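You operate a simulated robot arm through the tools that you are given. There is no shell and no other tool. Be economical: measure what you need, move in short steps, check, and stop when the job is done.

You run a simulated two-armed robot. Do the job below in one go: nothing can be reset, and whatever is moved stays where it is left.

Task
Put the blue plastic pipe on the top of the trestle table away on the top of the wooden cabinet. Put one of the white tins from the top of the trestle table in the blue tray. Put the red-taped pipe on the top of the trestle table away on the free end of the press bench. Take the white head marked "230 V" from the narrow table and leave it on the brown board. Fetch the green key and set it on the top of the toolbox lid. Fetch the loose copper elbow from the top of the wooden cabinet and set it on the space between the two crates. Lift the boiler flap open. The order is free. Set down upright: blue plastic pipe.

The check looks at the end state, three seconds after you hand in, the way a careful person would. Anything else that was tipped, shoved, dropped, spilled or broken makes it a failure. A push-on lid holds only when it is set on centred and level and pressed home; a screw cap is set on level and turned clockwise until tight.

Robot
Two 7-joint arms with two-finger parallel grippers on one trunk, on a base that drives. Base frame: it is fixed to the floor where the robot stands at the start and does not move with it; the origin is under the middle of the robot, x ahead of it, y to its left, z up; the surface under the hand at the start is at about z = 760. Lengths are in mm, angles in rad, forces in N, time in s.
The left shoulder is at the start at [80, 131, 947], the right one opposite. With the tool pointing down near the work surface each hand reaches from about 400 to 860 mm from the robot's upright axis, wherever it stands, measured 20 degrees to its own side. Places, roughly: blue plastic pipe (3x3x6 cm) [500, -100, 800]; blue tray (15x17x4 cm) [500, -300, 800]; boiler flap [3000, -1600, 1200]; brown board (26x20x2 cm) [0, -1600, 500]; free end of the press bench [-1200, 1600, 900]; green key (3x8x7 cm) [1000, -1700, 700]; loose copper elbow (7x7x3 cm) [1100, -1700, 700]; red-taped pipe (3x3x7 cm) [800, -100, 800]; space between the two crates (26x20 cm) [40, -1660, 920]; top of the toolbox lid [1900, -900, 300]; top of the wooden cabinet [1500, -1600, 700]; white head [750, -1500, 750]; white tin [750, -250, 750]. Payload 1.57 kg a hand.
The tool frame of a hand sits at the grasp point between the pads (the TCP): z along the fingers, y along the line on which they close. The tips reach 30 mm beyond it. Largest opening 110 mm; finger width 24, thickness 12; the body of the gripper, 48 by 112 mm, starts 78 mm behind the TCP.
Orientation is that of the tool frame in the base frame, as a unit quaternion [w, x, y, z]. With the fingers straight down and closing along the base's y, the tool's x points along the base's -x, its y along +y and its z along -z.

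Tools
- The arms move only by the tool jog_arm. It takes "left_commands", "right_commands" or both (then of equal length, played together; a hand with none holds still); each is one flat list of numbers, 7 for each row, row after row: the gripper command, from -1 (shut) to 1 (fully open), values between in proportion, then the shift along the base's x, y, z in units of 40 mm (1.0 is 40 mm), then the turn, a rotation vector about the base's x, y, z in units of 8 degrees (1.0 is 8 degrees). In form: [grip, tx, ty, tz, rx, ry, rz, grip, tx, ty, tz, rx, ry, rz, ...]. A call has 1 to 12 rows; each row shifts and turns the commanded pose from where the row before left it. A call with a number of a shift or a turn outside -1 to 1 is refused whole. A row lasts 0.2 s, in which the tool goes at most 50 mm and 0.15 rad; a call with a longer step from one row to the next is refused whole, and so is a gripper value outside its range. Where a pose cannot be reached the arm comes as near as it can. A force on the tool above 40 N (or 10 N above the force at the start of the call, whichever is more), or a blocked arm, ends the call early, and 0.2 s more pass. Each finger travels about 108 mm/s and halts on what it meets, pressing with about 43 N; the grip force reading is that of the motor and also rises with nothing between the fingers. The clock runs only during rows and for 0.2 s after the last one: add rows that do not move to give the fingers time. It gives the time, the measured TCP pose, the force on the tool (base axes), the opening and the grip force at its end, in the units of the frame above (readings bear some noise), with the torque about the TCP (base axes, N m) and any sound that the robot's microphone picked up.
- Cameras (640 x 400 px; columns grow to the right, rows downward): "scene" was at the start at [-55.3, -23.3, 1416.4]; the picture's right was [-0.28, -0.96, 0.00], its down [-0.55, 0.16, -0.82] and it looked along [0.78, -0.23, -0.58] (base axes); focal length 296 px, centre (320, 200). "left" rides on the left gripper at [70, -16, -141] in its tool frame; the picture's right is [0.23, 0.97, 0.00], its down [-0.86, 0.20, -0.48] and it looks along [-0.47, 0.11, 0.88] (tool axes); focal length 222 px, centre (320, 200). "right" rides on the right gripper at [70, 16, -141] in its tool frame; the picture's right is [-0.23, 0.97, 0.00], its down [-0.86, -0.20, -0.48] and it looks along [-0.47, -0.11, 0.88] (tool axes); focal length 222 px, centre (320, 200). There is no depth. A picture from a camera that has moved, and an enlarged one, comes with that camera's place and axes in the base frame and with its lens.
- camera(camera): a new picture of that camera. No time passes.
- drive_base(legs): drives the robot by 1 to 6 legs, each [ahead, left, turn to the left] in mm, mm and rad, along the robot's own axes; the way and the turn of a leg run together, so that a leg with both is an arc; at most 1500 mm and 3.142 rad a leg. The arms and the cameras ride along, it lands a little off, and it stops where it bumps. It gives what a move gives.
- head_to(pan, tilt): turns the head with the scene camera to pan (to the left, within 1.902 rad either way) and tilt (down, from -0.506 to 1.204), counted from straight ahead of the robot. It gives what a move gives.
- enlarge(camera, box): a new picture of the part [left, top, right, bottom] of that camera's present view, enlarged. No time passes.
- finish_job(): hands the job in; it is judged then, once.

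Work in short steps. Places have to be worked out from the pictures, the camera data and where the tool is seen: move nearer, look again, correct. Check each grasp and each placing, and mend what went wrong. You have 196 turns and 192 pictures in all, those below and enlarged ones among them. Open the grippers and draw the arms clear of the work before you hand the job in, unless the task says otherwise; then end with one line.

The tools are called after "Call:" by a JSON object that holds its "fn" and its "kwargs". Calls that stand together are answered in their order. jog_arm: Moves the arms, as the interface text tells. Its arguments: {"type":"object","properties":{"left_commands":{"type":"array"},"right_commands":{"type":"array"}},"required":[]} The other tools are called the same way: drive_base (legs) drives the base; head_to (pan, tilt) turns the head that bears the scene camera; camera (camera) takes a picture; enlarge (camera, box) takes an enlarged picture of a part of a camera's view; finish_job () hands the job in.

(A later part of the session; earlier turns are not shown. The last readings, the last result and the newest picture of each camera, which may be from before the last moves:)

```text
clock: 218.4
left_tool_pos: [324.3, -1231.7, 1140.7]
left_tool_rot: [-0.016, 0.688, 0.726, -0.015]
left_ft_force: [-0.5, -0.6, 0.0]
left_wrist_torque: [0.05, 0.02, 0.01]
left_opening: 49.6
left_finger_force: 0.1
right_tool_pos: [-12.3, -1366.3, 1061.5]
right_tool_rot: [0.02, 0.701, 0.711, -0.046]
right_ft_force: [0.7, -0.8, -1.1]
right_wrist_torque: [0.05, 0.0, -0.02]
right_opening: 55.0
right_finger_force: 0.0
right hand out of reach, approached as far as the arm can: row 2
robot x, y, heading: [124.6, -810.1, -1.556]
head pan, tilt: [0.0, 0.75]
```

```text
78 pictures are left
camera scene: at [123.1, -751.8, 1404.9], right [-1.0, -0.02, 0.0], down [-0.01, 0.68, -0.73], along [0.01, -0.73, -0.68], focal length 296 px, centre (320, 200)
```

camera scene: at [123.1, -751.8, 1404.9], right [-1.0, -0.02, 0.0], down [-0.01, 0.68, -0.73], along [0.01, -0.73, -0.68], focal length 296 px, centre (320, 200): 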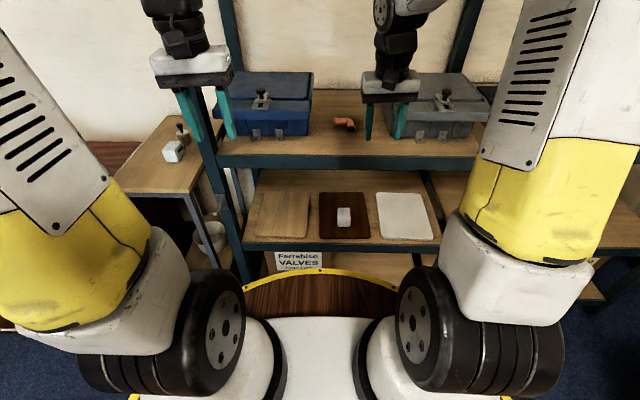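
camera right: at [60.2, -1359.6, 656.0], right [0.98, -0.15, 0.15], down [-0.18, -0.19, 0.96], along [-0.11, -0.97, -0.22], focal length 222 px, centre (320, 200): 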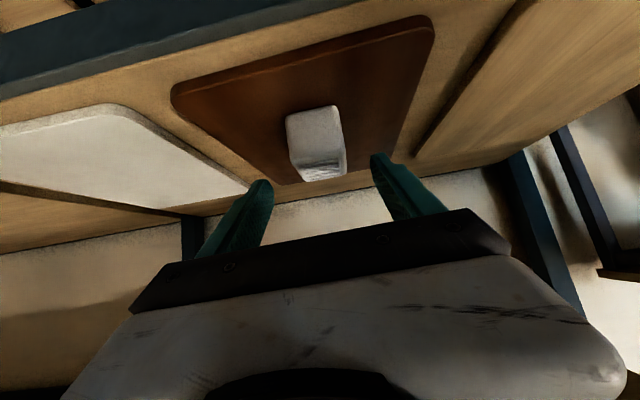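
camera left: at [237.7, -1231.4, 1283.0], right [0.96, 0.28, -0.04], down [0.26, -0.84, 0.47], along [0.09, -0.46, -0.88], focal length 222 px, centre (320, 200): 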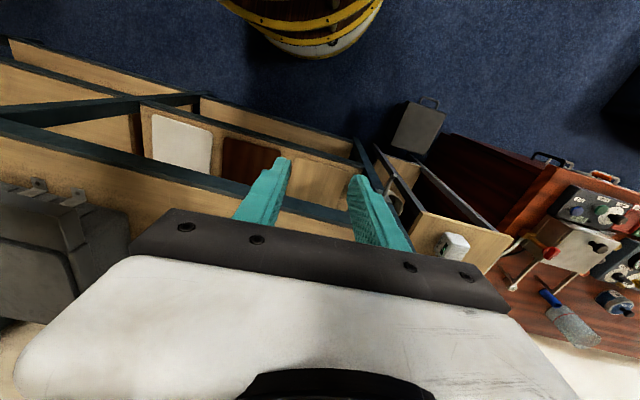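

All shelf work is done. Remaining: the boiler flap. Drive toward the open floor and survey.

Call:
{"fn": "drive_base", "kwargs": {"legs": [[0, 1090, 0], [0, 0, 1.55], [0, 600, 0]]}}

Call:
{"fn": "head_to", "kwargs": {"pan": -0.15, "tilt": 0.45}}

Call:
{"fn": "camera", "kwargs": {"camera": "scene"}}

Call:
{"fn": "head_to", "kwargs": {"pan": -0.5, "tilt": 0.15}}

Call:
{"fn": "camera", "kwargs": {"camera": "scene"}}

```text
clock: 230.7
left_tool_pos: [1656.9, -9.3, 1140.5]
left_tool_rot: [-0.001, -0.004, 1.0, -0.02]
left_ft_force: [0.4, -0.1, 0.2]
left_wrist_torque: [-0.02, 0.02, -0.02]
left_opening: 49.4
left_finger_force: 0.1
right_tool_pos: [1776.3, -350.9, 1061.8]
right_tool_rot: [0.048, 0.014, 0.999, -0.021]
right_ft_force: [0.2, -0.4, -0.1]
right_wrist_torque: [0.0, -0.01, -0.05]
right_opening: 55.1
right_finger_force: 0.1
robot x, y, heading: [1226.7, -191.0, -0.026]
head pan, tilt: [0.0, 0.75]
```

```text
clock: 231.5
left_tool_pos: [1657.2, -9.8, 1141.4]
left_tool_rot: [-0.001, -0.005, 1.0, -0.022]
left_ft_force: [0.0, -0.1, -0.1]
left_wrist_torque: [0.0, -0.03, 0.0]
left_opening: 49.6
left_finger_force: 0.1
right_tool_pos: [1776.0, -351.6, 1061.8]
right_tool_rot: [0.048, 0.014, 0.999, -0.021]
right_ft_force: [-0.2, 0.3, -0.4]
right_wrist_torque: [0.01, 0.02, 0.0]
right_opening: 55.1
right_finger_force: 0.1
robot x, y, heading: [1223.8, -191.6, -0.026]
head pan, tilt: [-0.15, 0.45]
```

```text
77 pictures are left
camera scene: at [1176.9, -202.0, 1431.2], right [-0.17, -0.98, 0.0], down [-0.43, 0.08, -0.9], along [0.89, -0.16, -0.44], focal length 296 px, centre (320, 200)
```

scene: 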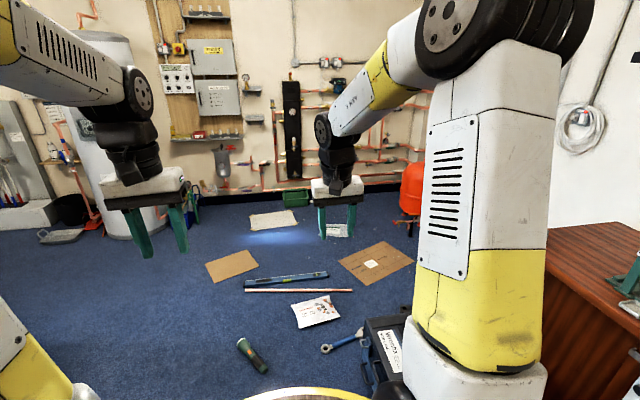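

```text
clock: 232.3
left_tool_pos: [1655.8, -9.5, 1141.9]
left_tool_rot: [-0.001, -0.004, 1.0, -0.021]
left_ft_force: [-0.5, -0.1, 0.5]
left_wrist_torque: [0.02, 0.0, 0.01]
left_opening: 49.7
left_finger_force: 0.0
right_tool_pos: [1775.6, -350.2, 1061.8]
right_tool_rot: [0.048, 0.014, 0.999, -0.02]
right_ft_force: [0.0, -0.1, 0.1]
right_wrist_torque: [0.0, 0.0, 0.01]
right_opening: 55.1
right_finger_force: 0.1
robot x, y, heading: [1226.9, -192.9, -0.025]
head pan, tilt: [-0.499, 0.15]
```

```text
76 pictures are left
camera scene: at [1166.7, -232.3, 1459.2], right [-0.5, -0.87, 0.0], down [-0.13, 0.08, -0.99], along [0.86, -0.49, -0.15], focal length 296 px, centre (320, 200)
```

scene: 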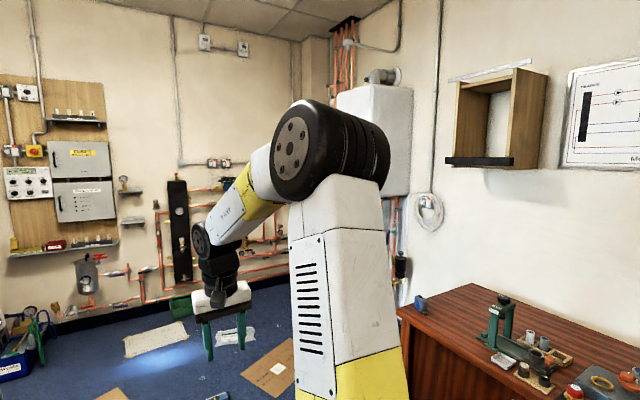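

Survey zoom on the floor route items.

Call:
{"fn": "head_to", "kwargs": {"pan": -0.1, "tilt": 0.5}}

Call:
{"fn": "enlarge", "kwargs": {"camera": "scene", "box": [160, 160, 440, 335]}}

```text
clock: 233.2
left_tool_pos: [1656.4, -9.1, 1142.1]
left_tool_rot: [-0.001, -0.005, 1.0, -0.021]
left_ft_force: [-0.8, 0.0, -0.2]
left_wrist_torque: [0.01, 0.01, 0.0]
left_opening: 49.3
left_finger_force: 0.0
right_tool_pos: [1775.4, -352.1, 1063.1]
right_tool_rot: [0.048, 0.014, 0.999, -0.021]
right_ft_force: [-0.9, -0.5, -0.4]
right_wrist_torque: [0.01, -0.01, -0.02]
right_opening: 54.8
right_finger_force: 0.1
robot x, y, heading: [1226.6, -187.8, -0.027]
head pan, tilt: [-0.099, 0.499]
```

```text
2.29 times, centred on (300, 248) of scene
camera zoom: at [1176.7, -197.4, 1426.9], right [-0.13, -0.99, 0.0], down [-0.47, 0.06, -0.88], along [0.87, -0.11, -0.48], focal length 677 px, centre (366, 91)
```

zoom: 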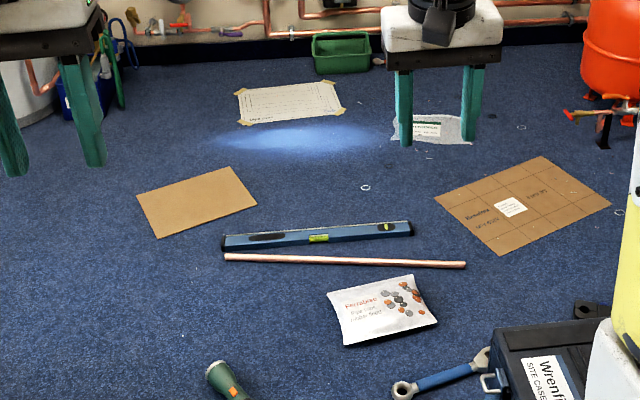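

I need to know the base's footprint at the floor; pitch the left hand back 32° so its camera sees the base.

Call:
{"fn": "jog_arm", "kwargs": {"left_commands": [-0.1, 0, 0, 0, 0, 1, 0, -0.1, 0, 0, 0, 0, 1, 0, -0.1, 0, 0, 0, 0, 1, 0, -0.1, 0, 0, 0, 0, 1, 0]}}

Call:
{"fn": "camera", "kwargs": {"camera": "left"}}

```text
clock: 234.2
left_tool_pos: [1655.5, -9.4, 1140.7]
left_tool_rot: [-0.278, -0.011, 0.96, -0.02]
left_ft_force: [0.3, -0.3, 0.0]
left_wrist_torque: [0.03, -0.07, 0.05]
left_opening: 49.6
left_finger_force: 0.0
right_tool_pos: [1775.7, -350.8, 1062.9]
right_tool_rot: [0.047, 0.014, 0.999, -0.021]
right_ft_force: [-0.8, -0.5, 0.4]
right_wrist_torque: [-0.01, -0.05, -0.01]
right_opening: 55.0
right_finger_force: 0.1
robot x, y, heading: [1229.8, -192.1, -0.024]
head pan, tilt: [-0.099, 0.499]
```

```text
74 pictures are left
camera left: at [1672.1, -18.6, 1298.7], right [-0.22, 0.97, 0.09], down [0.97, 0.23, -0.06], along [-0.08, 0.08, -0.99], focal length 222 px, centre (320, 200)
```

left: 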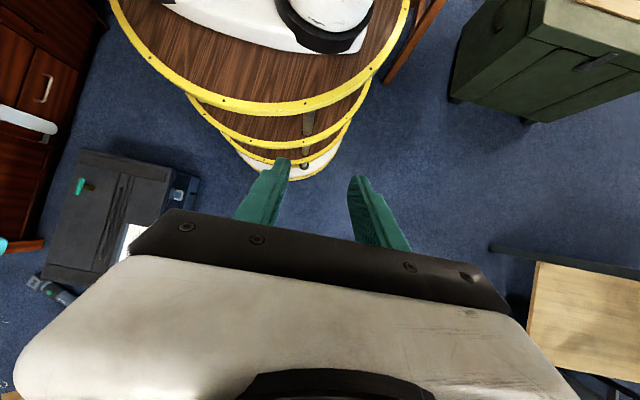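

Base is a cylinder of radius ≈280. Restore the left hand and drive the northern way around the green torch.

Call:
{"fn": "jog_arm", "kwargs": {"left_commands": [-0.1, 0, 0, 0, 0, -1, 0, -0.1, 0, 0, 0, 0, -1, 0, -0.1, 0, 0, 0, 0, -1, 0, -0.1, 0, 0, 0, 0, -1, 0]}}

Call:
{"fn": "drive_base", "kwargs": {"legs": [[1090, 650, 0.025]]}}

Call:
{"fn": "head_to", "kwargs": {"pan": -0.5, "tilt": 0.65}}

Call:
{"fn": "camera", "kwargs": {"camera": "scene"}}

```text
clock: 235.2
left_tool_pos: [1656.6, -9.6, 1141.7]
left_tool_rot: [0.0, -0.006, 1.0, -0.022]
left_ft_force: [0.5, -0.1, -0.6]
left_wrist_torque: [0.02, -0.01, 0.01]
left_opening: 49.3
left_finger_force: 0.1
right_tool_pos: [1776.3, -351.9, 1062.6]
right_tool_rot: [0.047, 0.015, 0.999, -0.021]
right_ft_force: [0.2, 0.4, 0.2]
right_wrist_torque: [0.0, 0.02, -0.01]
right_opening: 55.0
right_finger_force: 0.1
robot x, y, heading: [1229.6, -189.8, -0.026]
head pan, tilt: [-0.099, 0.499]
```

```text
clock: 241.5
left_tool_pos: [2739.8, 648.5, 1141.7]
left_tool_rot: [-0.001, -0.02, 1.0, -0.021]
left_ft_force: [0.3, 0.7, -0.2]
left_wrist_torque: [0.02, -0.01, 0.02]
left_opening: 49.5
left_finger_force: 0.0
right_tool_pos: [2869.1, 309.5, 1062.1]
right_tool_rot: [0.048, 0.0, 0.999, -0.02]
right_ft_force: [-0.7, 0.0, 0.7]
right_wrist_torque: [0.0, 0.04, -0.02]
right_opening: 55.2
right_finger_force: 0.1
robot x, y, heading: [2313.8, 453.9, 0.005]
head pan, tilt: [-0.099, 0.499]
```

```text
clock: 242.4
left_tool_pos: [2737.8, 649.3, 1141.8]
left_tool_rot: [0.0, -0.019, 1.0, -0.021]
left_ft_force: [-0.6, -0.2, -0.3]
left_wrist_torque: [-0.01, 0.01, 0.0]
left_opening: 49.5
left_finger_force: 0.0
right_tool_pos: [2868.2, 308.9, 1062.7]
right_tool_rot: [0.048, -0.001, 0.999, -0.02]
right_ft_force: [-0.4, 0.3, 0.0]
right_wrist_torque: [0.0, 0.0, 0.0]
right_opening: 55.4
right_finger_force: 0.0
robot x, y, heading: [2316.8, 453.4, 0.003]
head pan, tilt: [-0.499, 0.649]
```

```text
73 pictures are left
camera scene: at [2250.9, 413.7, 1413.5], right [-0.47, -0.88, 0.0], down [-0.53, 0.29, -0.8], along [0.7, -0.38, -0.6], focal length 296 px, centre (320, 200)
```

scene: 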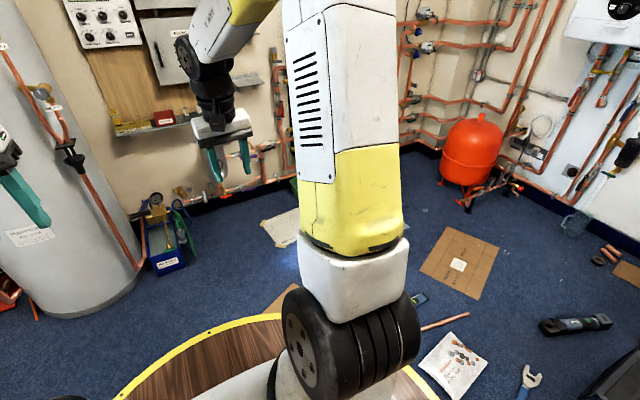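

Boiler seen at the far right wall. Advance to (2950,560) and look back at the gap.

Call:
{"fn": "drive_base", "kwargs": {"legs": [[636, 106, 0]]}}

Call:
{"fn": "head_to", "kwargs": {"pan": -1.3, "tilt": 0.7}}

Call:
{"fn": "camera", "kwargs": {"camera": "scene"}}

```text
clock: 246.0
left_tool_pos: [3380.8, 759.0, 1141.5]
left_tool_rot: [0.0, -0.02, 1.0, -0.022]
left_ft_force: [0.9, 0.5, -1.1]
left_wrist_torque: [0.01, -0.01, 0.02]
left_opening: 49.6
left_finger_force: 0.1
right_tool_pos: [3509.4, 420.5, 1061.9]
right_tool_rot: [0.048, 0.0, 0.999, -0.02]
right_ft_force: [0.6, -0.2, 0.1]
right_wrist_torque: [0.0, -0.01, 0.0]
right_opening: 54.9
right_finger_force: 0.1
robot x, y, heading: [2955.4, 566.3, 0.009]
head pan, tilt: [-0.499, 0.649]
```

```text
clock: 247.2
left_tool_pos: [3379.9, 760.2, 1142.3]
left_tool_rot: [0.0, -0.021, 1.0, -0.022]
left_ft_force: [-0.7, -0.3, -0.3]
left_wrist_torque: [-0.02, -0.03, 0.02]
left_opening: 49.5
left_finger_force: 0.1
right_tool_pos: [3508.9, 421.2, 1062.5]
right_tool_rot: [0.048, -0.001, 0.999, -0.021]
right_ft_force: [1.0, -0.1, 0.9]
right_wrist_torque: [-0.01, 0.0, 0.0]
right_opening: 55.1
right_finger_force: 0.1
robot x, y, heading: [2951.7, 561.4, 0.008]
head pan, tilt: [-1.3, 0.7]
```

```text
72 pictures are left
camera scene: at [2838.4, 483.6, 1409.1], right [-0.96, -0.27, 0.0], down [-0.18, 0.62, -0.76], along [0.21, -0.74, -0.64], focal length 296 px, centre (320, 200)
```

scene: 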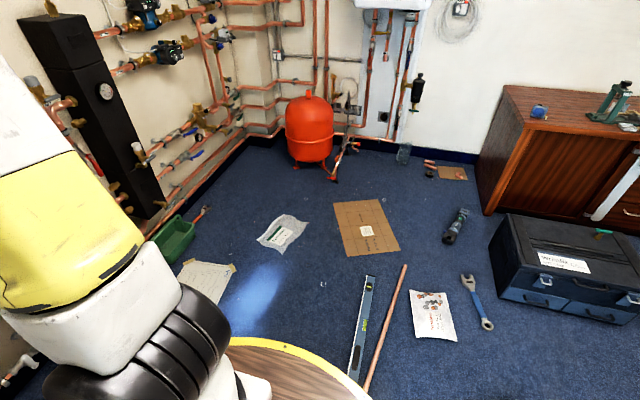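

Best route: turn to face the wall, swing east around the small cardboard, then down through the gap between the level and the plastic bag at x≈3155.

Call:
{"fn": "drive_base", "kwargs": {"legs": [[0, 0, -1.578], [0, 520, 0], [790, 0, 0]]}}

Call:
{"fn": "head_to", "kwargs": {"pan": -0.3, "tilt": 0.8}}

Call:
{"fn": "camera", "kwargs": {"camera": "scene"}}

```text
clock: 253.4
left_tool_pos: [3531.8, 128.0, 1142.1]
left_tool_rot: [-0.015, 0.694, 0.719, -0.015]
left_ft_force: [-0.3, -0.1, 0.0]
left_wrist_torque: [0.03, -0.02, 0.0]
left_opening: 49.8
left_finger_force: 0.1
right_tool_pos: [3192.0, 2.8, 1062.0]
right_tool_rot: [0.021, 0.706, 0.706, -0.047]
right_ft_force: [-0.8, 0.4, 0.1]
right_wrist_torque: [-0.02, -0.03, -0.02]
right_opening: 55.1
right_finger_force: 0.1
robot x, y, heading: [3341.6, 556.7, -1.572]
head pan, tilt: [-1.3, 0.7]
stopped in leg 2: the robot was blocked; the commanded pose is now the measured one
```

```text
clock: 254.7
left_tool_pos: [3531.5, 129.8, 1142.0]
left_tool_rot: [-0.015, 0.694, 0.72, -0.014]
left_ft_force: [-0.1, 0.3, -0.5]
left_wrist_torque: [0.0, -0.03, -0.04]
left_opening: 49.6
left_finger_force: 0.0
right_tool_pos: [3192.2, 1.4, 1063.2]
right_tool_rot: [0.021, 0.707, 0.705, -0.048]
right_ft_force: [0.4, 0.3, 0.4]
right_wrist_torque: [-0.04, 0.0, -0.01]
right_opening: 55.2
right_finger_force: 0.2
robot x, y, heading: [3341.4, 555.6, -1.571]
head pan, tilt: [-0.3, 0.799]
```

```text
71 pictures are left
camera scene: at [3315.3, 619.5, 1400.9], right [-0.95, 0.3, 0.0], down [0.22, 0.68, -0.7], along [-0.21, -0.66, -0.72], focal length 296 px, centre (320, 200)
```

scene: 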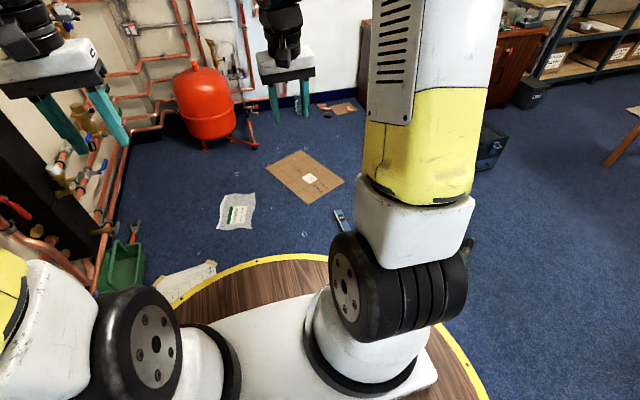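

Blocked at x=3341 by something on the left; look there.

Call:
{"fn": "head_to", "kwargs": {"pan": 1.3, "tilt": 0.8}}

Call:
{"fn": "camera", "kwargs": {"camera": "scene"}}

```text
clock: 256.4
left_tool_pos: [3531.5, 127.9, 1141.1]
left_tool_rot: [-0.015, 0.694, 0.72, -0.015]
left_ft_force: [0.0, -0.1, -0.1]
left_wrist_torque: [-0.01, 0.0, -0.02]
left_opening: 49.6
left_finger_force: 0.1
right_tool_pos: [3191.8, 1.6, 1062.2]
right_tool_rot: [0.021, 0.707, 0.706, -0.048]
right_ft_force: [0.6, 0.1, 0.1]
right_wrist_torque: [-0.04, -0.02, -0.02]
right_opening: 54.8
right_finger_force: 0.1
robot x, y, heading: [3340.0, 553.8, -1.572]
head pan, tilt: [1.3, 0.799]
```

```text
70 pictures are left
camera scene: at [3417.1, 674.5, 1400.9], right [-0.27, -0.96, 0.0], down [-0.69, 0.19, -0.7], along [0.67, -0.19, -0.72], focal length 296 px, centre (320, 200)
```

scene: 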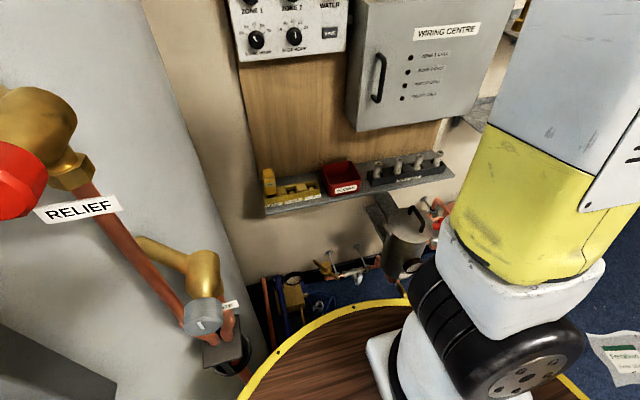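

It touches the pipework/caddy side. Back off to the right 25 and proceed south.

Call:
{"fn": "drive_base", "kwargs": {"legs": [[0, -25, 0], [800, 0, 0], [0, -160, 0]]}}

Call:
{"fn": "head_to", "kwargs": {"pan": 0.0, "tilt": 0.9}}

Call:
{"fn": "camera", "kwargs": {"camera": "scene"}}

```text
clock: 262.1
left_tool_pos: [3340.2, -674.1, 1141.4]
left_tool_rot: [-0.016, 0.695, 0.719, -0.015]
left_ft_force: [0.8, -0.8, 0.4]
left_wrist_torque: [0.0, 0.0, 0.02]
left_opening: 49.6
left_finger_force: 0.1
right_tool_pos: [3000.6, -799.6, 1062.2]
right_tool_rot: [0.022, 0.706, 0.706, -0.048]
right_ft_force: [0.0, -0.5, -0.3]
right_wrist_torque: [-0.01, 0.02, 0.03]
right_opening: 55.0
right_finger_force: 0.1
robot x, y, heading: [3146.2, -249.6, -1.569]
head pan, tilt: [1.3, 0.799]
```

```text
clock: 263.6
left_tool_pos: [3339.4, -674.4, 1141.9]
left_tool_rot: [-0.015, 0.695, 0.719, -0.013]
left_ft_force: [0.2, -0.8, -0.1]
left_wrist_torque: [0.0, 0.0, 0.01]
left_opening: 49.6
left_finger_force: 0.2
right_tool_pos: [3001.0, -801.9, 1063.6]
right_tool_rot: [0.021, 0.706, 0.706, -0.048]
right_ft_force: [-0.3, -0.1, 0.8]
right_wrist_torque: [-0.02, -0.02, 0.03]
right_opening: 55.1
right_finger_force: 0.0
robot x, y, heading: [3148.8, -244.8, -1.578]
head pan, tilt: [0.0, 0.901]
```

```text
69 pictures are left
camera scene: at [3147.6, -181.8, 1393.0], right [-1.0, 0.0, 0.0], down [0.0, 0.78, -0.62], along [0.0, -0.62, -0.78], focal length 296 px, centre (320, 200)
```

scene: 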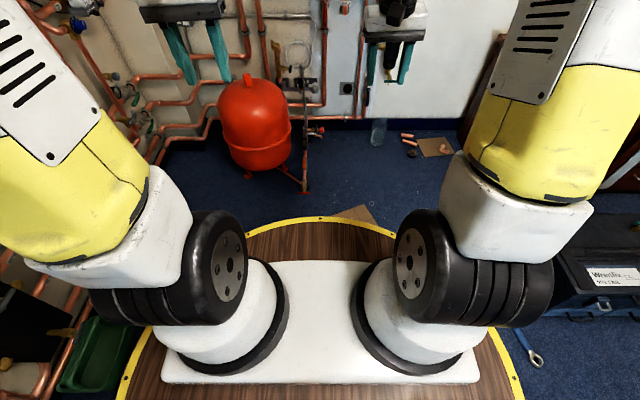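

Gap passed so far. Continue to (3015,-800) and look up at the boiler.

Call:
{"fn": "drive_base", "kwargs": {"legs": [[420, 0, 0], [130, -130, 0]]}}

Call:
{"fn": "head_to", "kwargs": {"pan": 0.0, "tilt": 0.05}}

Call:
{"fn": "camera", "kwargs": {"camera": "scene"}}

```text
clock: 267.2
left_tool_pos: [3205.4, -1215.7, 1142.0]
left_tool_rot: [-0.016, 0.696, 0.718, -0.014]
left_ft_force: [0.4, 0.1, -0.4]
left_wrist_torque: [-0.04, -0.01, 0.01]
left_opening: 49.4
left_finger_force: 0.0
right_tool_pos: [2865.5, -1341.9, 1063.9]
right_tool_rot: [0.021, 0.708, 0.705, -0.048]
right_ft_force: [-0.1, -0.4, -0.1]
right_wrist_torque: [-0.01, -0.02, -0.03]
right_opening: 55.1
right_finger_force: 0.1
robot x, y, heading: [3013.8, -788.2, -1.575]
head pan, tilt: [0.0, 0.901]
```

```text
clock: 268.4
left_tool_pos: [3205.0, -1215.6, 1142.0]
left_tool_rot: [-0.015, 0.695, 0.719, -0.014]
left_ft_force: [-0.3, -0.5, -0.7]
left_wrist_torque: [0.0, -0.02, -0.03]
left_opening: 49.2
left_finger_force: 0.0
right_tool_pos: [2865.5, -1342.0, 1064.3]
right_tool_rot: [0.021, 0.708, 0.704, -0.049]
right_ft_force: [-0.5, 0.1, 0.3]
right_wrist_torque: [0.02, 0.02, -0.01]
right_opening: 54.8
right_finger_force: 0.0
robot x, y, heading: [3014.3, -787.3, -1.576]
head pan, tilt: [0.0, 0.051]
```

```text
68 pictures are left
camera scene: at [3014.2, -739.2, 1468.3], right [-1.0, 0.01, 0.0], down [0.0, 0.05, -1.0], along [-0.01, -1.0, -0.05], focal length 296 px, centre (320, 200)
```

scene: 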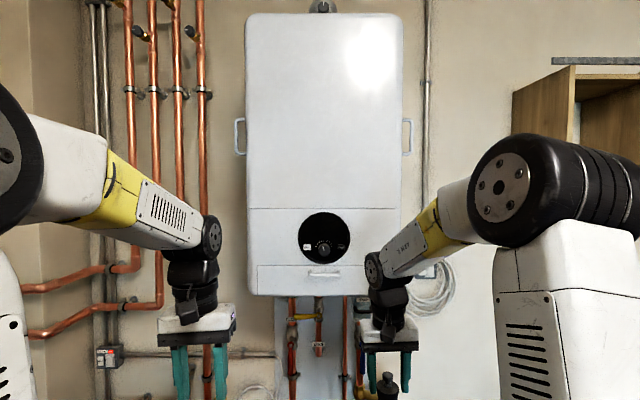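

Call:
{"fn": "enlarge", "kwargs": {"camera": "scene", "box": [235, 190, 415, 310]}}

```text
3.33 times, centred on (325, 250) of scene
camera zoom: at [3014.2, -739.2, 1468.3], right [-1.0, 0.01, 0.0], down [0.0, 0.05, -1.0], along [-0.01, -1.0, -0.05], focal length 988 px, centre (303, 33)
```

zoom: 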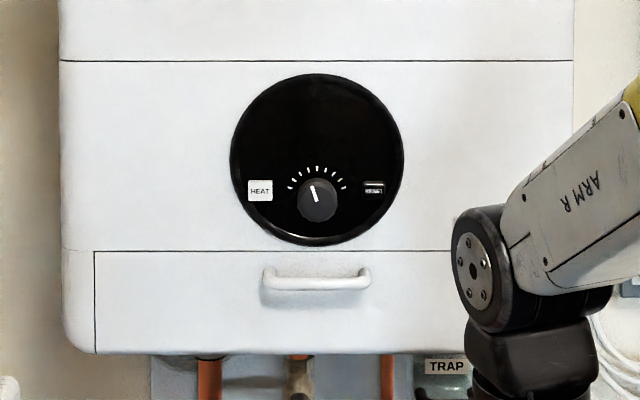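

The flap is the lower panel (z≈1157–1245) with a bar handle at about (2994, z≈1225). Bring the right hand to it, turning the fingers to point at the wall.

Call:
{"fn": "jog_arm", "kwargs": {"right_commands": [0, 0.27, -0.1, 0.36, -0.94, 0, 0, 0, 0.27, -0.1, 0.36, -0.94, 0, 0, 0, 0.27, -0.1, 0.36, -0.94, 0, 0, 0, 0.27, -0.1, 0.36, -0.94, 0, 0, 0, 0.27, -0.1, 0.36, -0.94, 0, 0, 0, 0.27, -0.1, 0.36, -0.94, 0, 0, 0, 0.27, -0.1, 0.36, -0.94, 0, 0, 0, 0.27, -0.1, 0.36, -0.94, 0, 0, 0, 0.27, -0.1, 0.36, -0.94, 0, 0, 0, 0.27, -0.1, 0.36, -0.94, 0, 0, 0, 0.27, -0.1, 0.36, -0.94, 0, 0, 0, 0.27, -0.1, 0.36, -0.64, 0, 0]}}

Call:
{"fn": "camera", "kwargs": {"camera": "right"}}

Call:
{"fn": "camera", "kwargs": {"camera": "scene"}}

```text
clock: 271.0
left_tool_pos: [3205.6, -1215.7, 1141.4]
left_tool_rot: [-0.015, 0.696, 0.718, -0.014]
left_ft_force: [0.0, 0.6, -0.1]
left_wrist_torque: [-0.04, -0.02, 0.0]
left_opening: 49.5
left_finger_force: 0.1
right_tool_pos: [2995.8, -1389.7, 1235.7]
right_tool_rot: [-0.507, -0.495, -0.474, 0.523]
right_ft_force: [0.1, 0.2, 0.1]
right_wrist_torque: [0.01, 0.02, 0.02]
right_opening: 54.9
right_finger_force: 0.0
robot x, y, heading: [3012.9, -790.1, -1.58]
head pan, tilt: [0.0, 0.051]
```

```text
66 pictures are left
camera right: at [3018.0, -1254.0, 1157.7], right [0.97, -0.02, 0.23], down [-0.18, 0.54, 0.82], along [-0.14, -0.84, 0.52], focal length 222 px, centre (320, 200)
```

right: 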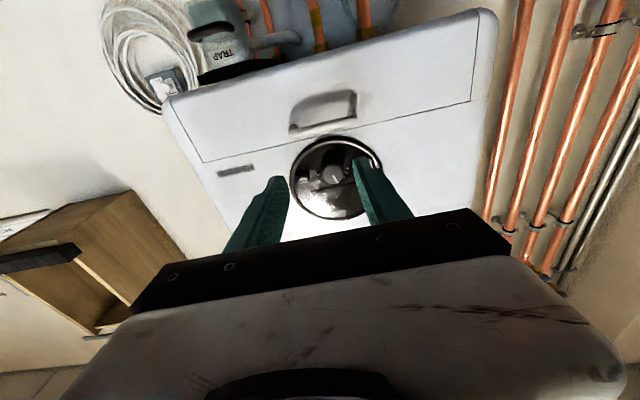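

```text
65 pictures are left
camera scene: at [3014.1, -739.0, 1468.4], right [-1.0, 0.01, 0.0], down [0.0, 0.05, -1.0], along [-0.01, -1.0, -0.05], focal length 296 px, centre (320, 200)
```

scene: 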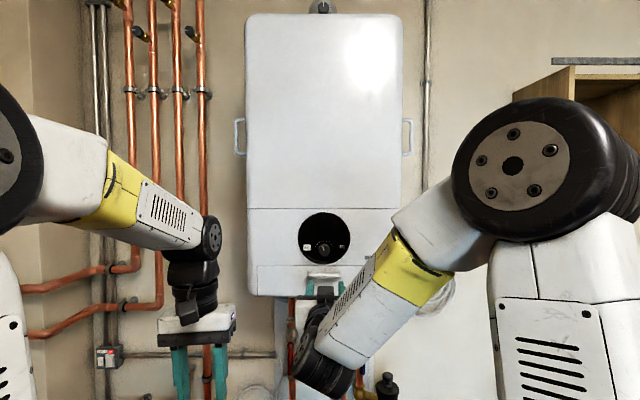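

Call:
{"fn": "enlarge", "kwargs": {"camera": "right", "box": [180, 0, 500, 200]}}

```text
2.00 times, centred on (340, 100) of right
camera zoom: at [3018.0, -1254.0, 1157.7], right [0.97, -0.02, 0.23], down [-0.18, 0.54, 0.82], along [-0.14, -0.84, 0.52], focal length 444 px, centre (280, 400)
```

zoom: 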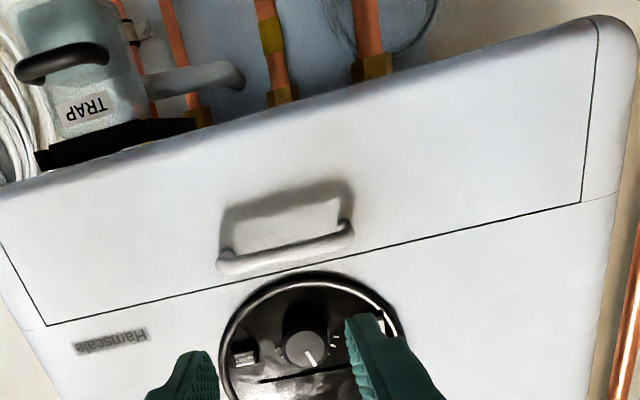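

Handle centre ≈(2999, z≈1229), width ≈83 mm. Open fully and approach straight in, to straddle its ends.

Call:
{"fn": "jog_arm", "kwargs": {"right_commands": [1, 0.1, 0, -0.15, 0, 0, 0, 1, 0, 0, 0, 0, 0, 0, 1, 0, -0.7, 0, 0, 0, 0, 1, 0, -0.7, 0, 0, 0, 0, 1, 0, -0.6, 0, 0, 0, 0, 1, 0, 0, 0, 0, 0, 0]}}

Call:
{"fn": "camera", "kwargs": {"camera": "right"}}

Call:
{"fn": "enlarge", "kwargs": {"camera": "scene", "box": [235, 190, 415, 310]}}

```text
clock: 272.4
left_tool_pos: [3205.4, -1216.4, 1140.7]
left_tool_rot: [-0.015, 0.695, 0.719, -0.015]
left_ft_force: [0.7, -0.8, 1.0]
left_wrist_torque: [0.0, -0.05, 0.03]
left_opening: 49.4
left_finger_force: 0.1
right_tool_pos: [2997.7, -1470.5, 1230.9]
right_tool_rot: [-0.506, -0.496, -0.473, 0.524]
right_ft_force: [-0.2, -0.2, 0.6]
right_wrist_torque: [-0.01, 0.04, 0.0]
right_opening: 110.0
right_finger_force: 0.0
robot x, y, heading: [3017.7, -788.6, -1.581]
head pan, tilt: [0.0, 0.051]
```

```text
63 pictures are left
camera right: at [3020.6, -1334.8, 1152.3], right [0.97, -0.02, 0.23], down [-0.18, 0.54, 0.82], along [-0.14, -0.84, 0.52], focal length 222 px, centre (320, 200)
```

right: 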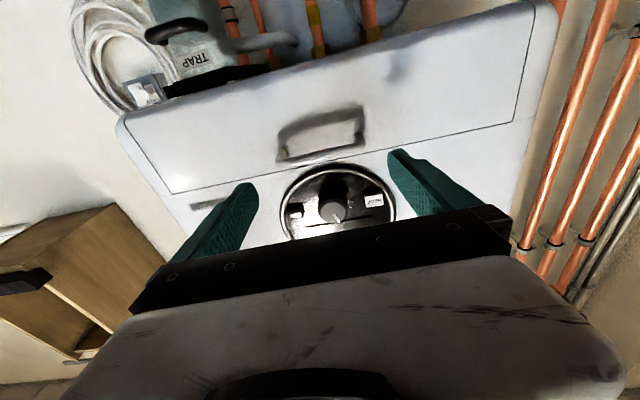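

```text
3.33 times, centred on (325, 250) of scene
camera zoom: at [3014.2, -739.2, 1468.4], right [-1.0, 0.01, 0.0], down [0.0, 0.05, -1.0], along [-0.01, -1.0, -0.05], focal length 988 px, centre (303, 33)
```

zoom: 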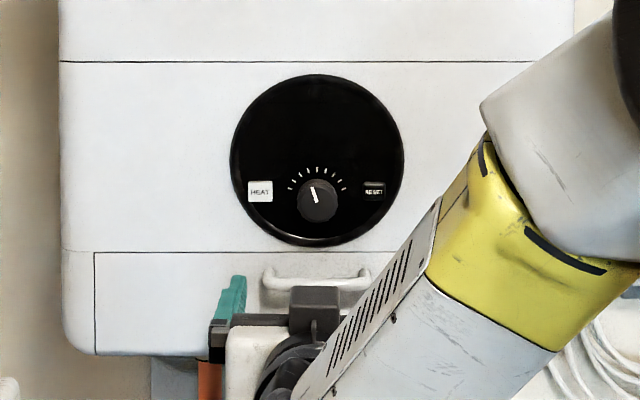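

Bar triangulates to (2999,-1540,1227). Advance TCP to y≈-1528 and close on it.

Call:
{"fn": "jog_arm", "kwargs": {"right_commands": [1, 0.03, -0.5, -0.1, 0, 0, 0, 1, 0, -0.5, 0, 0, 0, 0, 1, 0, -0.25, 0, 0, 0, 0, 1, 0, -0.15, 0, 0, 0, 0, 1, 0, 0, 0, 0, 0, 0]}}

Call:
{"fn": "camera", "kwargs": {"camera": "right"}}

```text
clock: 273.6
left_tool_pos: [3205.6, -1216.6, 1141.4]
left_tool_rot: [-0.015, 0.695, 0.718, -0.013]
left_ft_force: [0.5, 0.1, 0.2]
left_wrist_torque: [0.02, 0.0, -0.02]
left_opening: 49.5
left_finger_force: 0.0
right_tool_pos: [3001.6, -1526.9, 1225.3]
right_tool_rot: [-0.507, -0.495, -0.475, 0.522]
right_ft_force: [-1.0, 0.6, 0.1]
right_wrist_torque: [0.0, -0.02, -0.02]
right_opening: 109.7
right_finger_force: 0.1
robot x, y, heading: [3015.8, -793.2, -1.575]
head pan, tilt: [0.0, 0.051]
```

```text
61 pictures are left
camera right: at [3022.4, -1390.9, 1146.3], right [0.97, -0.02, 0.23], down [-0.18, 0.54, 0.82], along [-0.14, -0.84, 0.52], focal length 222 px, centre (320, 200)
```

right: 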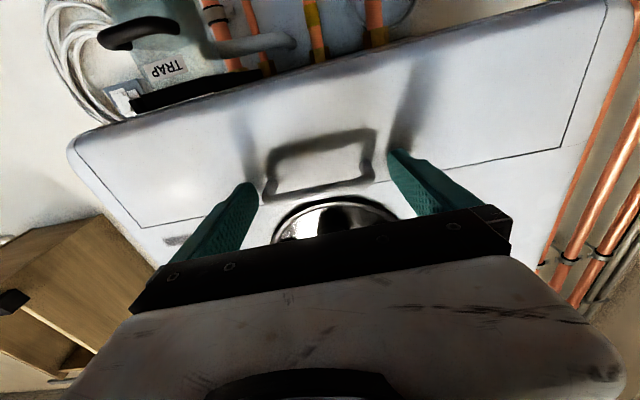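

Handle is between the fingers. Close on its ends.

Call:
{"fn": "jog_arm", "kwargs": {"right_commands": [1, 0, 0, 0.08, 0, 0, 0, 0.4, 0, 0, 0, 0, 0, 0, -1, 0, 0, 0, 0, 0, 0, -1, 0, 0, 0, 0, 0, 0, -1, 0, 0, 0, 0, 0, 0]}}

Call:
{"fn": "enlarge", "kwargs": {"camera": "right", "box": [200, 80, 440, 230]}}

```text
clock: 274.8
left_tool_pos: [3204.3, -1215.9, 1141.7]
left_tool_rot: [-0.015, 0.696, 0.718, -0.015]
left_ft_force: [-0.1, 0.4, 0.0]
left_wrist_torque: [-0.01, -0.01, 0.0]
left_opening: 49.5
left_finger_force: 0.1
right_tool_pos: [2998.4, -1526.9, 1228.7]
right_tool_rot: [-0.505, -0.496, -0.473, 0.524]
right_ft_force: [-8.8, 0.3, -0.3]
right_wrist_torque: [-0.06, 0.24, -0.63]
right_opening: 89.2
right_finger_force: 45.0
robot x, y, heading: [3014.7, -789.2, -1.578]
head pan, tilt: [0.0, 0.051]
```

```text
2.67 times, centred on (320, 155) of right
camera zoom: at [3020.9, -1391.0, 1149.8], right [0.97, -0.03, 0.23], down [-0.18, 0.54, 0.82], along [-0.15, -0.84, 0.52], focal length 592 px, centre (320, 320)
```

zoom: 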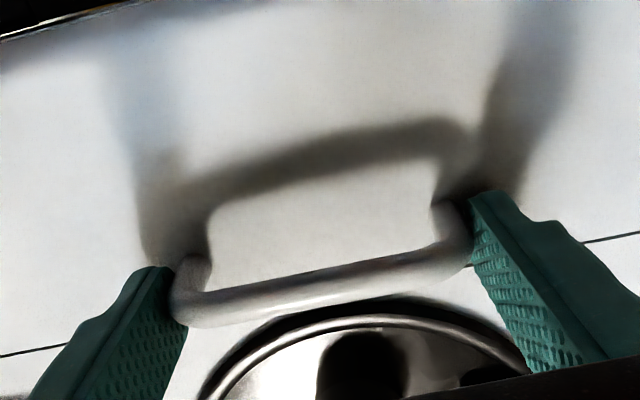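

Handle gripped (89 mm). Test: pull outward 8 mm and read the reaction.

Call:
{"fn": "jog_arm", "kwargs": {"right_commands": [-1, 0, 0.1, 0, 0, 0, 0, -1, 0, 0.1, 0, 0, 0, 0, -1, 0, 0, 0, 0, 0, 0]}}

Call:
{"fn": "enlarge", "kwargs": {"camera": "right", "box": [200, 80, 440, 230]}}

```text
clock: 275.6
left_tool_pos: [3205.3, -1216.5, 1141.5]
left_tool_rot: [-0.015, 0.695, 0.718, -0.013]
left_ft_force: [0.4, 0.1, -0.7]
left_wrist_torque: [0.01, 0.0, 0.02]
left_opening: 49.6
left_finger_force: 0.0
right_tool_pos: [2997.6, -1519.4, 1228.2]
right_tool_rot: [-0.505, -0.497, -0.473, 0.524]
right_ft_force: [-12.0, -18.8, -6.4]
right_wrist_torque: [-0.89, -0.03, -0.15]
right_opening: 89.1
right_finger_force: 45.2
robot x, y, heading: [3012.7, -791.7, -1.577]
head pan, tilt: [0.0, 0.051]
```

```text
2.67 times, centred on (320, 155) of right
camera zoom: at [3020.9, -1383.5, 1149.7], right [0.97, -0.03, 0.23], down [-0.18, 0.54, 0.82], along [-0.15, -0.84, 0.52], focal length 592 px, centre (320, 320)
```

zoom: 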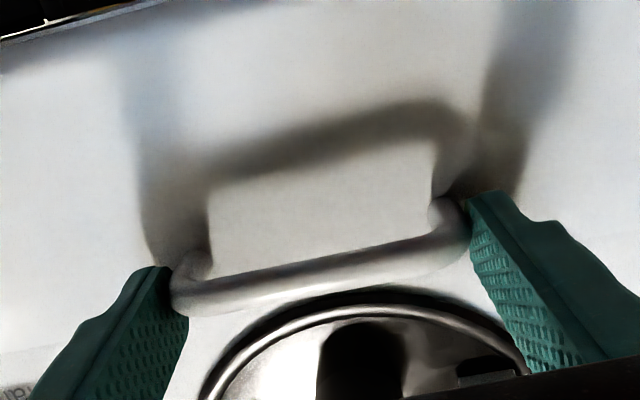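

Call:
{"fn": "enlarge", "kwargs": {"camera": "scene", "box": [235, 230, 355, 305]}}

Call:
{"fn": "camera", "kwargs": {"camera": "left"}}

```text
5.33 times, centred on (295, 268) of scene
camera zoom: at [3013.4, -740.6, 1468.4], right [-1.0, 0.01, 0.0], down [0.0, 0.05, -1.0], along [-0.01, -1.0, -0.05], focal length 1580 px, centre (453, -160)
```

zoom: 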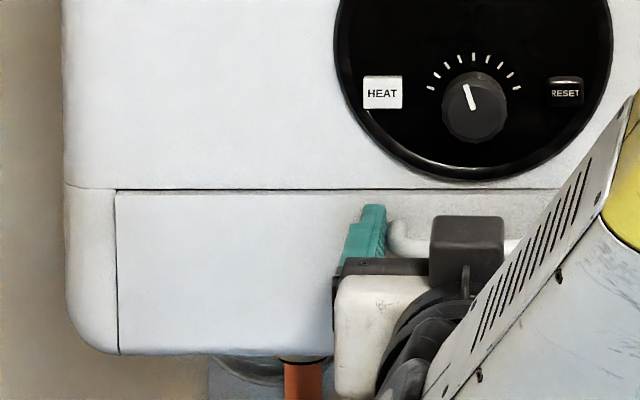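

```text
57 pictures are left
camera left: at [3191.9, -1146.7, 1283.1], right [0.96, 0.26, -0.04], down [0.25, -0.85, 0.47], along [0.09, -0.46, -0.88], focal length 222 px, centre (320, 200)
```

left: 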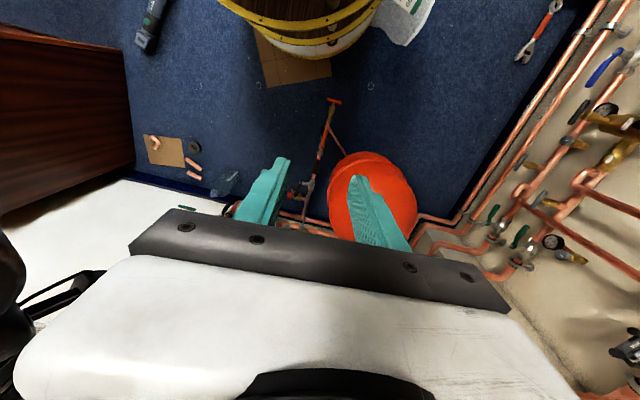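

Resistance −19 N in y with a downward reaction suggests the flap swings out about its lower edge. Pull further along out-and-slightly-down.

Call:
{"fn": "jog_arm", "kwargs": {"right_commands": [-1, 0, 0.15, -0.08, 0, 0, 0, -1, 0, 0.15, -0.08, 0, 0, 0, -1, 0, 0, 0, 0, 0, 0]}}

Call:
{"fn": "enlarge", "kwargs": {"camera": "scene", "box": [235, 230, 355, 305]}}

Call:
{"fn": "enlarge", "kwargs": {"camera": "right", "box": [160, 0, 520, 225]}}

```text
clock: 276.4
left_tool_pos: [3204.8, -1216.7, 1142.3]
left_tool_rot: [-0.015, 0.695, 0.718, -0.014]
left_ft_force: [-0.5, 0.0, 0.9]
left_wrist_torque: [-0.01, 0.0, 0.01]
left_opening: 49.7
left_finger_force: 0.0
right_tool_pos: [2998.0, -1507.1, 1223.5]
right_tool_rot: [-0.507, -0.495, -0.471, 0.525]
right_ft_force: [-15.5, -12.0, 11.7]
right_wrist_torque: [-1.52, 0.16, -0.12]
right_opening: 88.5
right_finger_force: 44.9
robot x, y, heading: [3011.5, -784.2, -1.579]
head pan, tilt: [0.0, 0.051]
```

```text
5.33 times, centred on (295, 268) of scene
camera zoom: at [3013.3, -739.3, 1468.4], right [-1.0, 0.01, 0.0], down [0.0, 0.05, -1.0], along [-0.01, -1.0, -0.05], focal length 1580 px, centre (453, -160)
```

zoom: 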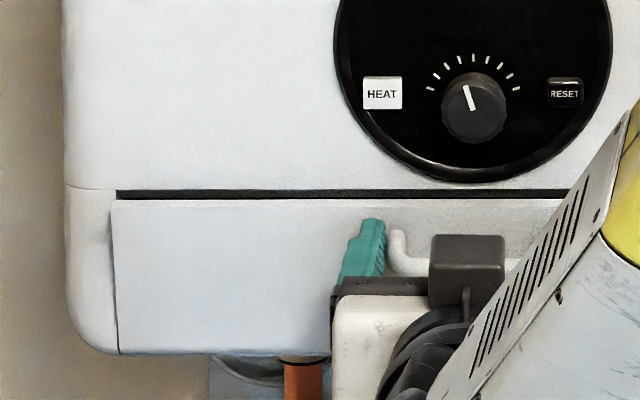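

```text
1.78 times, centred on (340, 112) of right
camera zoom: at [3021.1, -1371.0, 1145.1], right [0.97, -0.03, 0.23], down [-0.18, 0.54, 0.82], along [-0.15, -0.84, 0.52], focal length 395 px, centre (284, 356)
```

zoom: 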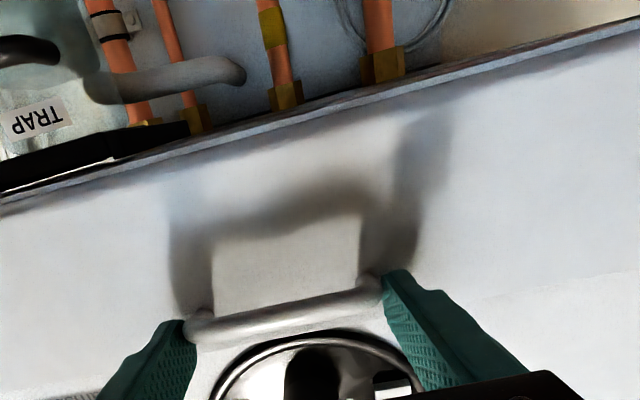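

The flap hinges at its lower edge and is opening. Follow the arc out and down, pitching the tool along a little.

Call:
{"fn": "jog_arm", "kwargs": {"right_commands": [-1, 0, 0.14, -0.155, -0.4, 0, 0, -1, 0, 0.14, -0.155, -0.4, 0, 0, -1, 0, 0.105, -0.17, -0.4, 0, 0, -1, 0, 0.105, -0.17, -0.4, 0, 0, -1, 0, 0, 0, 0, 0, 0]}}

Call:
{"fn": "enlarge", "kwargs": {"camera": "scene", "box": [235, 210, 395, 310]}}

```text
clock: 277.6
left_tool_pos: [3205.3, -1215.4, 1142.3]
left_tool_rot: [-0.016, 0.696, 0.718, -0.015]
left_ft_force: [0.1, 0.6, 0.1]
left_wrist_torque: [-0.02, -0.02, -0.03]
left_opening: 49.5
left_finger_force: 0.1
right_tool_pos: [2998.5, -1484.4, 1197.4]
right_tool_rot: [-0.559, -0.435, -0.41, 0.574]
right_ft_force: [-21.5, 3.9, 21.7]
right_wrist_torque: [-1.52, 0.16, -0.46]
right_opening: 89.2
right_finger_force: 45.5
robot x, y, heading: [3015.0, -787.5, -1.576]
head pan, tilt: [0.0, 0.051]
```

```text
4.00 times, centred on (315, 260) of scene
camera zoom: at [3013.0, -738.1, 1468.3], right [-1.0, 0.01, 0.0], down [0.0, 0.05, -1.0], along [-0.01, -1.0, -0.05], focal length 1185 px, centre (340, -40)
```

zoom: 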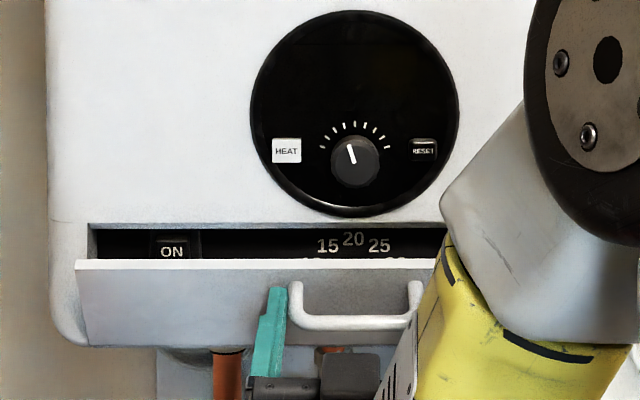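

Opening well. Continue along the arc.

Call:
{"fn": "jog_arm", "kwargs": {"right_commands": [-1, 0, 0.07, -0.19, -0.45, 0, 0, -1, 0, 0.07, -0.19, -0.45, 0, 0, -1, 0, 0.03, -0.2, -0.45, 0, 0, -1, 0, 0.03, -0.2, -0.45, 0, 0, -1, 0, 0, -0.2, -0.45, 0, 0, -1, 0, 0, -0.2, -0.45, 0, 0, -1, 0, 0, 0, 0, 0, 0]}}

Call:
{"fn": "enlarge", "kwargs": {"camera": "scene", "box": [235, 210, 395, 310]}}

```text
clock: 279.2
left_tool_pos: [3204.7, -1215.6, 1141.8]
left_tool_rot: [-0.015, 0.695, 0.719, -0.015]
left_ft_force: [0.2, -0.3, 0.7]
left_wrist_torque: [-0.05, 0.03, -0.01]
left_opening: 49.5
left_finger_force: 0.0
right_tool_pos: [2998.8, -1476.6, 1151.1]
right_tool_rot: [-0.63, -0.322, -0.295, 0.642]
right_ft_force: [-20.6, 17.2, 13.4]
right_wrist_torque: [-1.4, 0.11, -0.96]
right_opening: 88.6
right_finger_force: 45.4
robot x, y, heading: [3017.0, -787.7, -1.582]
head pan, tilt: [0.0, 0.051]
```

```text
4.00 times, centred on (315, 260) of scene
camera zoom: at [3013.1, -737.7, 1468.3], right [-1.0, 0.01, 0.0], down [0.0, 0.05, -1.0], along [-0.01, -1.0, -0.05], focal length 1185 px, centre (340, -40)
```

zoom: 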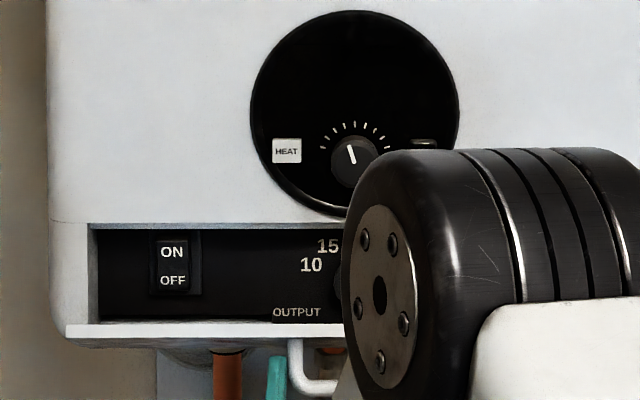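

About 63° open. Continue another ~22°.

Call:
{"fn": "jog_arm", "kwargs": {"right_commands": [-1, 0, -0.02, -0.16, -0.45, 0, 0, -1, 0, -0.03, -0.16, -0.45, 0, 0, -1, 0, -0.04, -0.16, -0.45, 0, 0, -1, 0, -0.05, -0.16, -0.45, 0, 0, -1, 0, -0.06, -0.15, -0.45, 0, 0, -1, 0, -0.06, -0.15, -0.45, 0, 0, -1, 0, 0, 0, 0, 0, 0]}}

Call:
{"fn": "enlarge", "kwargs": {"camera": "scene", "box": [235, 210, 395, 310]}}

```text
clock: 280.8
left_tool_pos: [3203.8, -1216.5, 1142.2]
left_tool_rot: [-0.015, 0.695, 0.719, -0.014]
left_ft_force: [-0.3, 0.4, 0.0]
left_wrist_torque: [0.02, 0.0, 0.01]
left_opening: 49.7
left_finger_force: 0.0
right_tool_pos: [2997.8, -1488.4, 1113.6]
right_tool_rot: [-0.679, -0.2, -0.171, 0.685]
right_ft_force: [-25.2, 5.5, 8.1]
right_wrist_torque: [-0.89, 0.79, -0.63]
right_opening: 88.9
right_finger_force: 45.0
robot x, y, heading: [3015.8, -791.9, -1.579]
head pan, tilt: [0.0, 0.051]
```

```text
4.00 times, centred on (315, 260) of scene
camera zoom: at [3013.0, -738.8, 1468.4], right [-1.0, 0.01, 0.0], down [0.0, 0.05, -1.0], along [-0.01, -1.0, -0.05], focal length 1185 px, centre (340, -40)
```

zoom: 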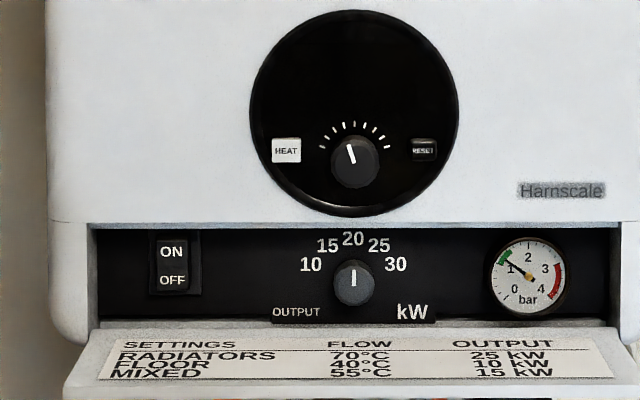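

Wide open (~85°). Push a bit further toward its stop.

Call:
{"fn": "jog_arm", "kwargs": {"right_commands": [-1, 0, -0.09, -0.14, -0.45, 0, 0, -1, 0, -0.09, -0.14, -0.45, 0, 0, -1, 0, -0.1, -0.14, -0.45, 0, 0, -1, 0, 0, 0, 0, 0, 0]}}

Call:
{"fn": "enlarge", "kwargs": {"camera": "scene", "box": [235, 210, 395, 310]}}

```text
clock: 281.5
left_tool_pos: [3204.8, -1215.0, 1141.8]
left_tool_rot: [-0.015, 0.695, 0.719, -0.014]
left_ft_force: [0.3, -0.2, 1.0]
left_wrist_torque: [0.01, -0.02, 0.0]
left_opening: 49.3
left_finger_force: 0.0
right_tool_pos: [2998.9, -1495.6, 1102.7]
right_tool_rot: [-0.691, -0.15, -0.123, 0.696]
right_ft_force: [-7.3, 9.5, 2.7]
right_wrist_torque: [-0.12, 0.05, 0.6]
right_opening: 88.7
right_finger_force: 45.2
robot x, y, heading: [3016.8, -791.3, -1.578]
head pan, tilt: [0.0, 0.051]
stopped in row 3 (right hand): the force on the tool passed its limit at 48 N (the readings are from after the stop); the commanded pose is now the measured one
```

```text
4.00 times, centred on (315, 260) of scene
camera zoom: at [3013.7, -738.5, 1468.3], right [-1.0, 0.01, 0.0], down [0.0, 0.05, -1.0], along [-0.01, -1.0, -0.05], focal length 1185 px, centre (340, -40)
```

zoom: 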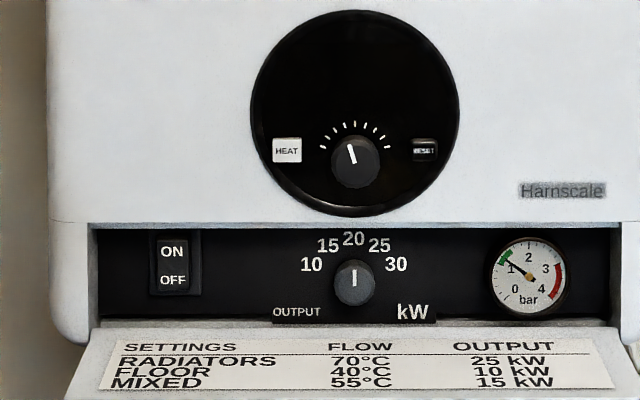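

At its stop. Open the fingers and back away along the tool axis.

Call:
{"fn": "jog_arm", "kwargs": {"right_commands": [0.9, 0, 0, 0, 0, 0, 0, 1, 0, 0, 0, 0, 0, 0, 1, 0, 0, 0, 0, 0, 0, 1, 0, 0.2, -0.4, 0, 0, 0, 1, 0, 0.35, -0.7, 0, 0, 0, 1, 0, 0.5, -0.6, 0, 0, 0, 1, 0, 0.8, -0.3, 0, 0, 0, 1, 0, 0, 0, 0, 0, 0]}}

Call:
{"fn": "camera", "kwargs": {"camera": "scene"}}

```text
clock: 283.3
left_tool_pos: [3205.3, -1215.9, 1141.2]
left_tool_rot: [-0.015, 0.695, 0.719, -0.014]
left_ft_force: [-0.2, 0.8, -0.3]
left_wrist_torque: [-0.02, -0.02, 0.02]
left_opening: 49.3
left_finger_force: 0.1
right_tool_pos: [3000.2, -1422.1, 1022.2]
right_tool_rot: [-0.692, -0.151, -0.123, 0.695]
right_ft_force: [-0.5, -0.8, 0.2]
right_wrist_torque: [0.01, -0.07, -0.01]
right_opening: 110.0
right_finger_force: 0.0
robot x, y, heading: [3012.6, -790.7, -1.577]
head pan, tilt: [0.0, 0.051]
```

```text
50 pictures are left
camera scene: at [3014.2, -739.3, 1468.4], right [-1.0, 0.01, 0.0], down [0.0, 0.05, -1.0], along [-0.01, -1.0, -0.05], focal length 296 px, centre (320, 200)
```

scene: 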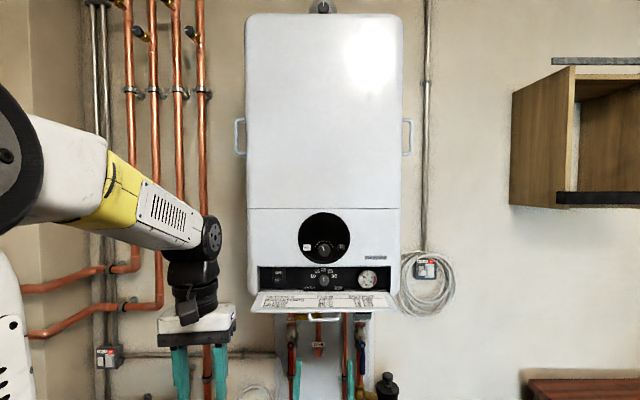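

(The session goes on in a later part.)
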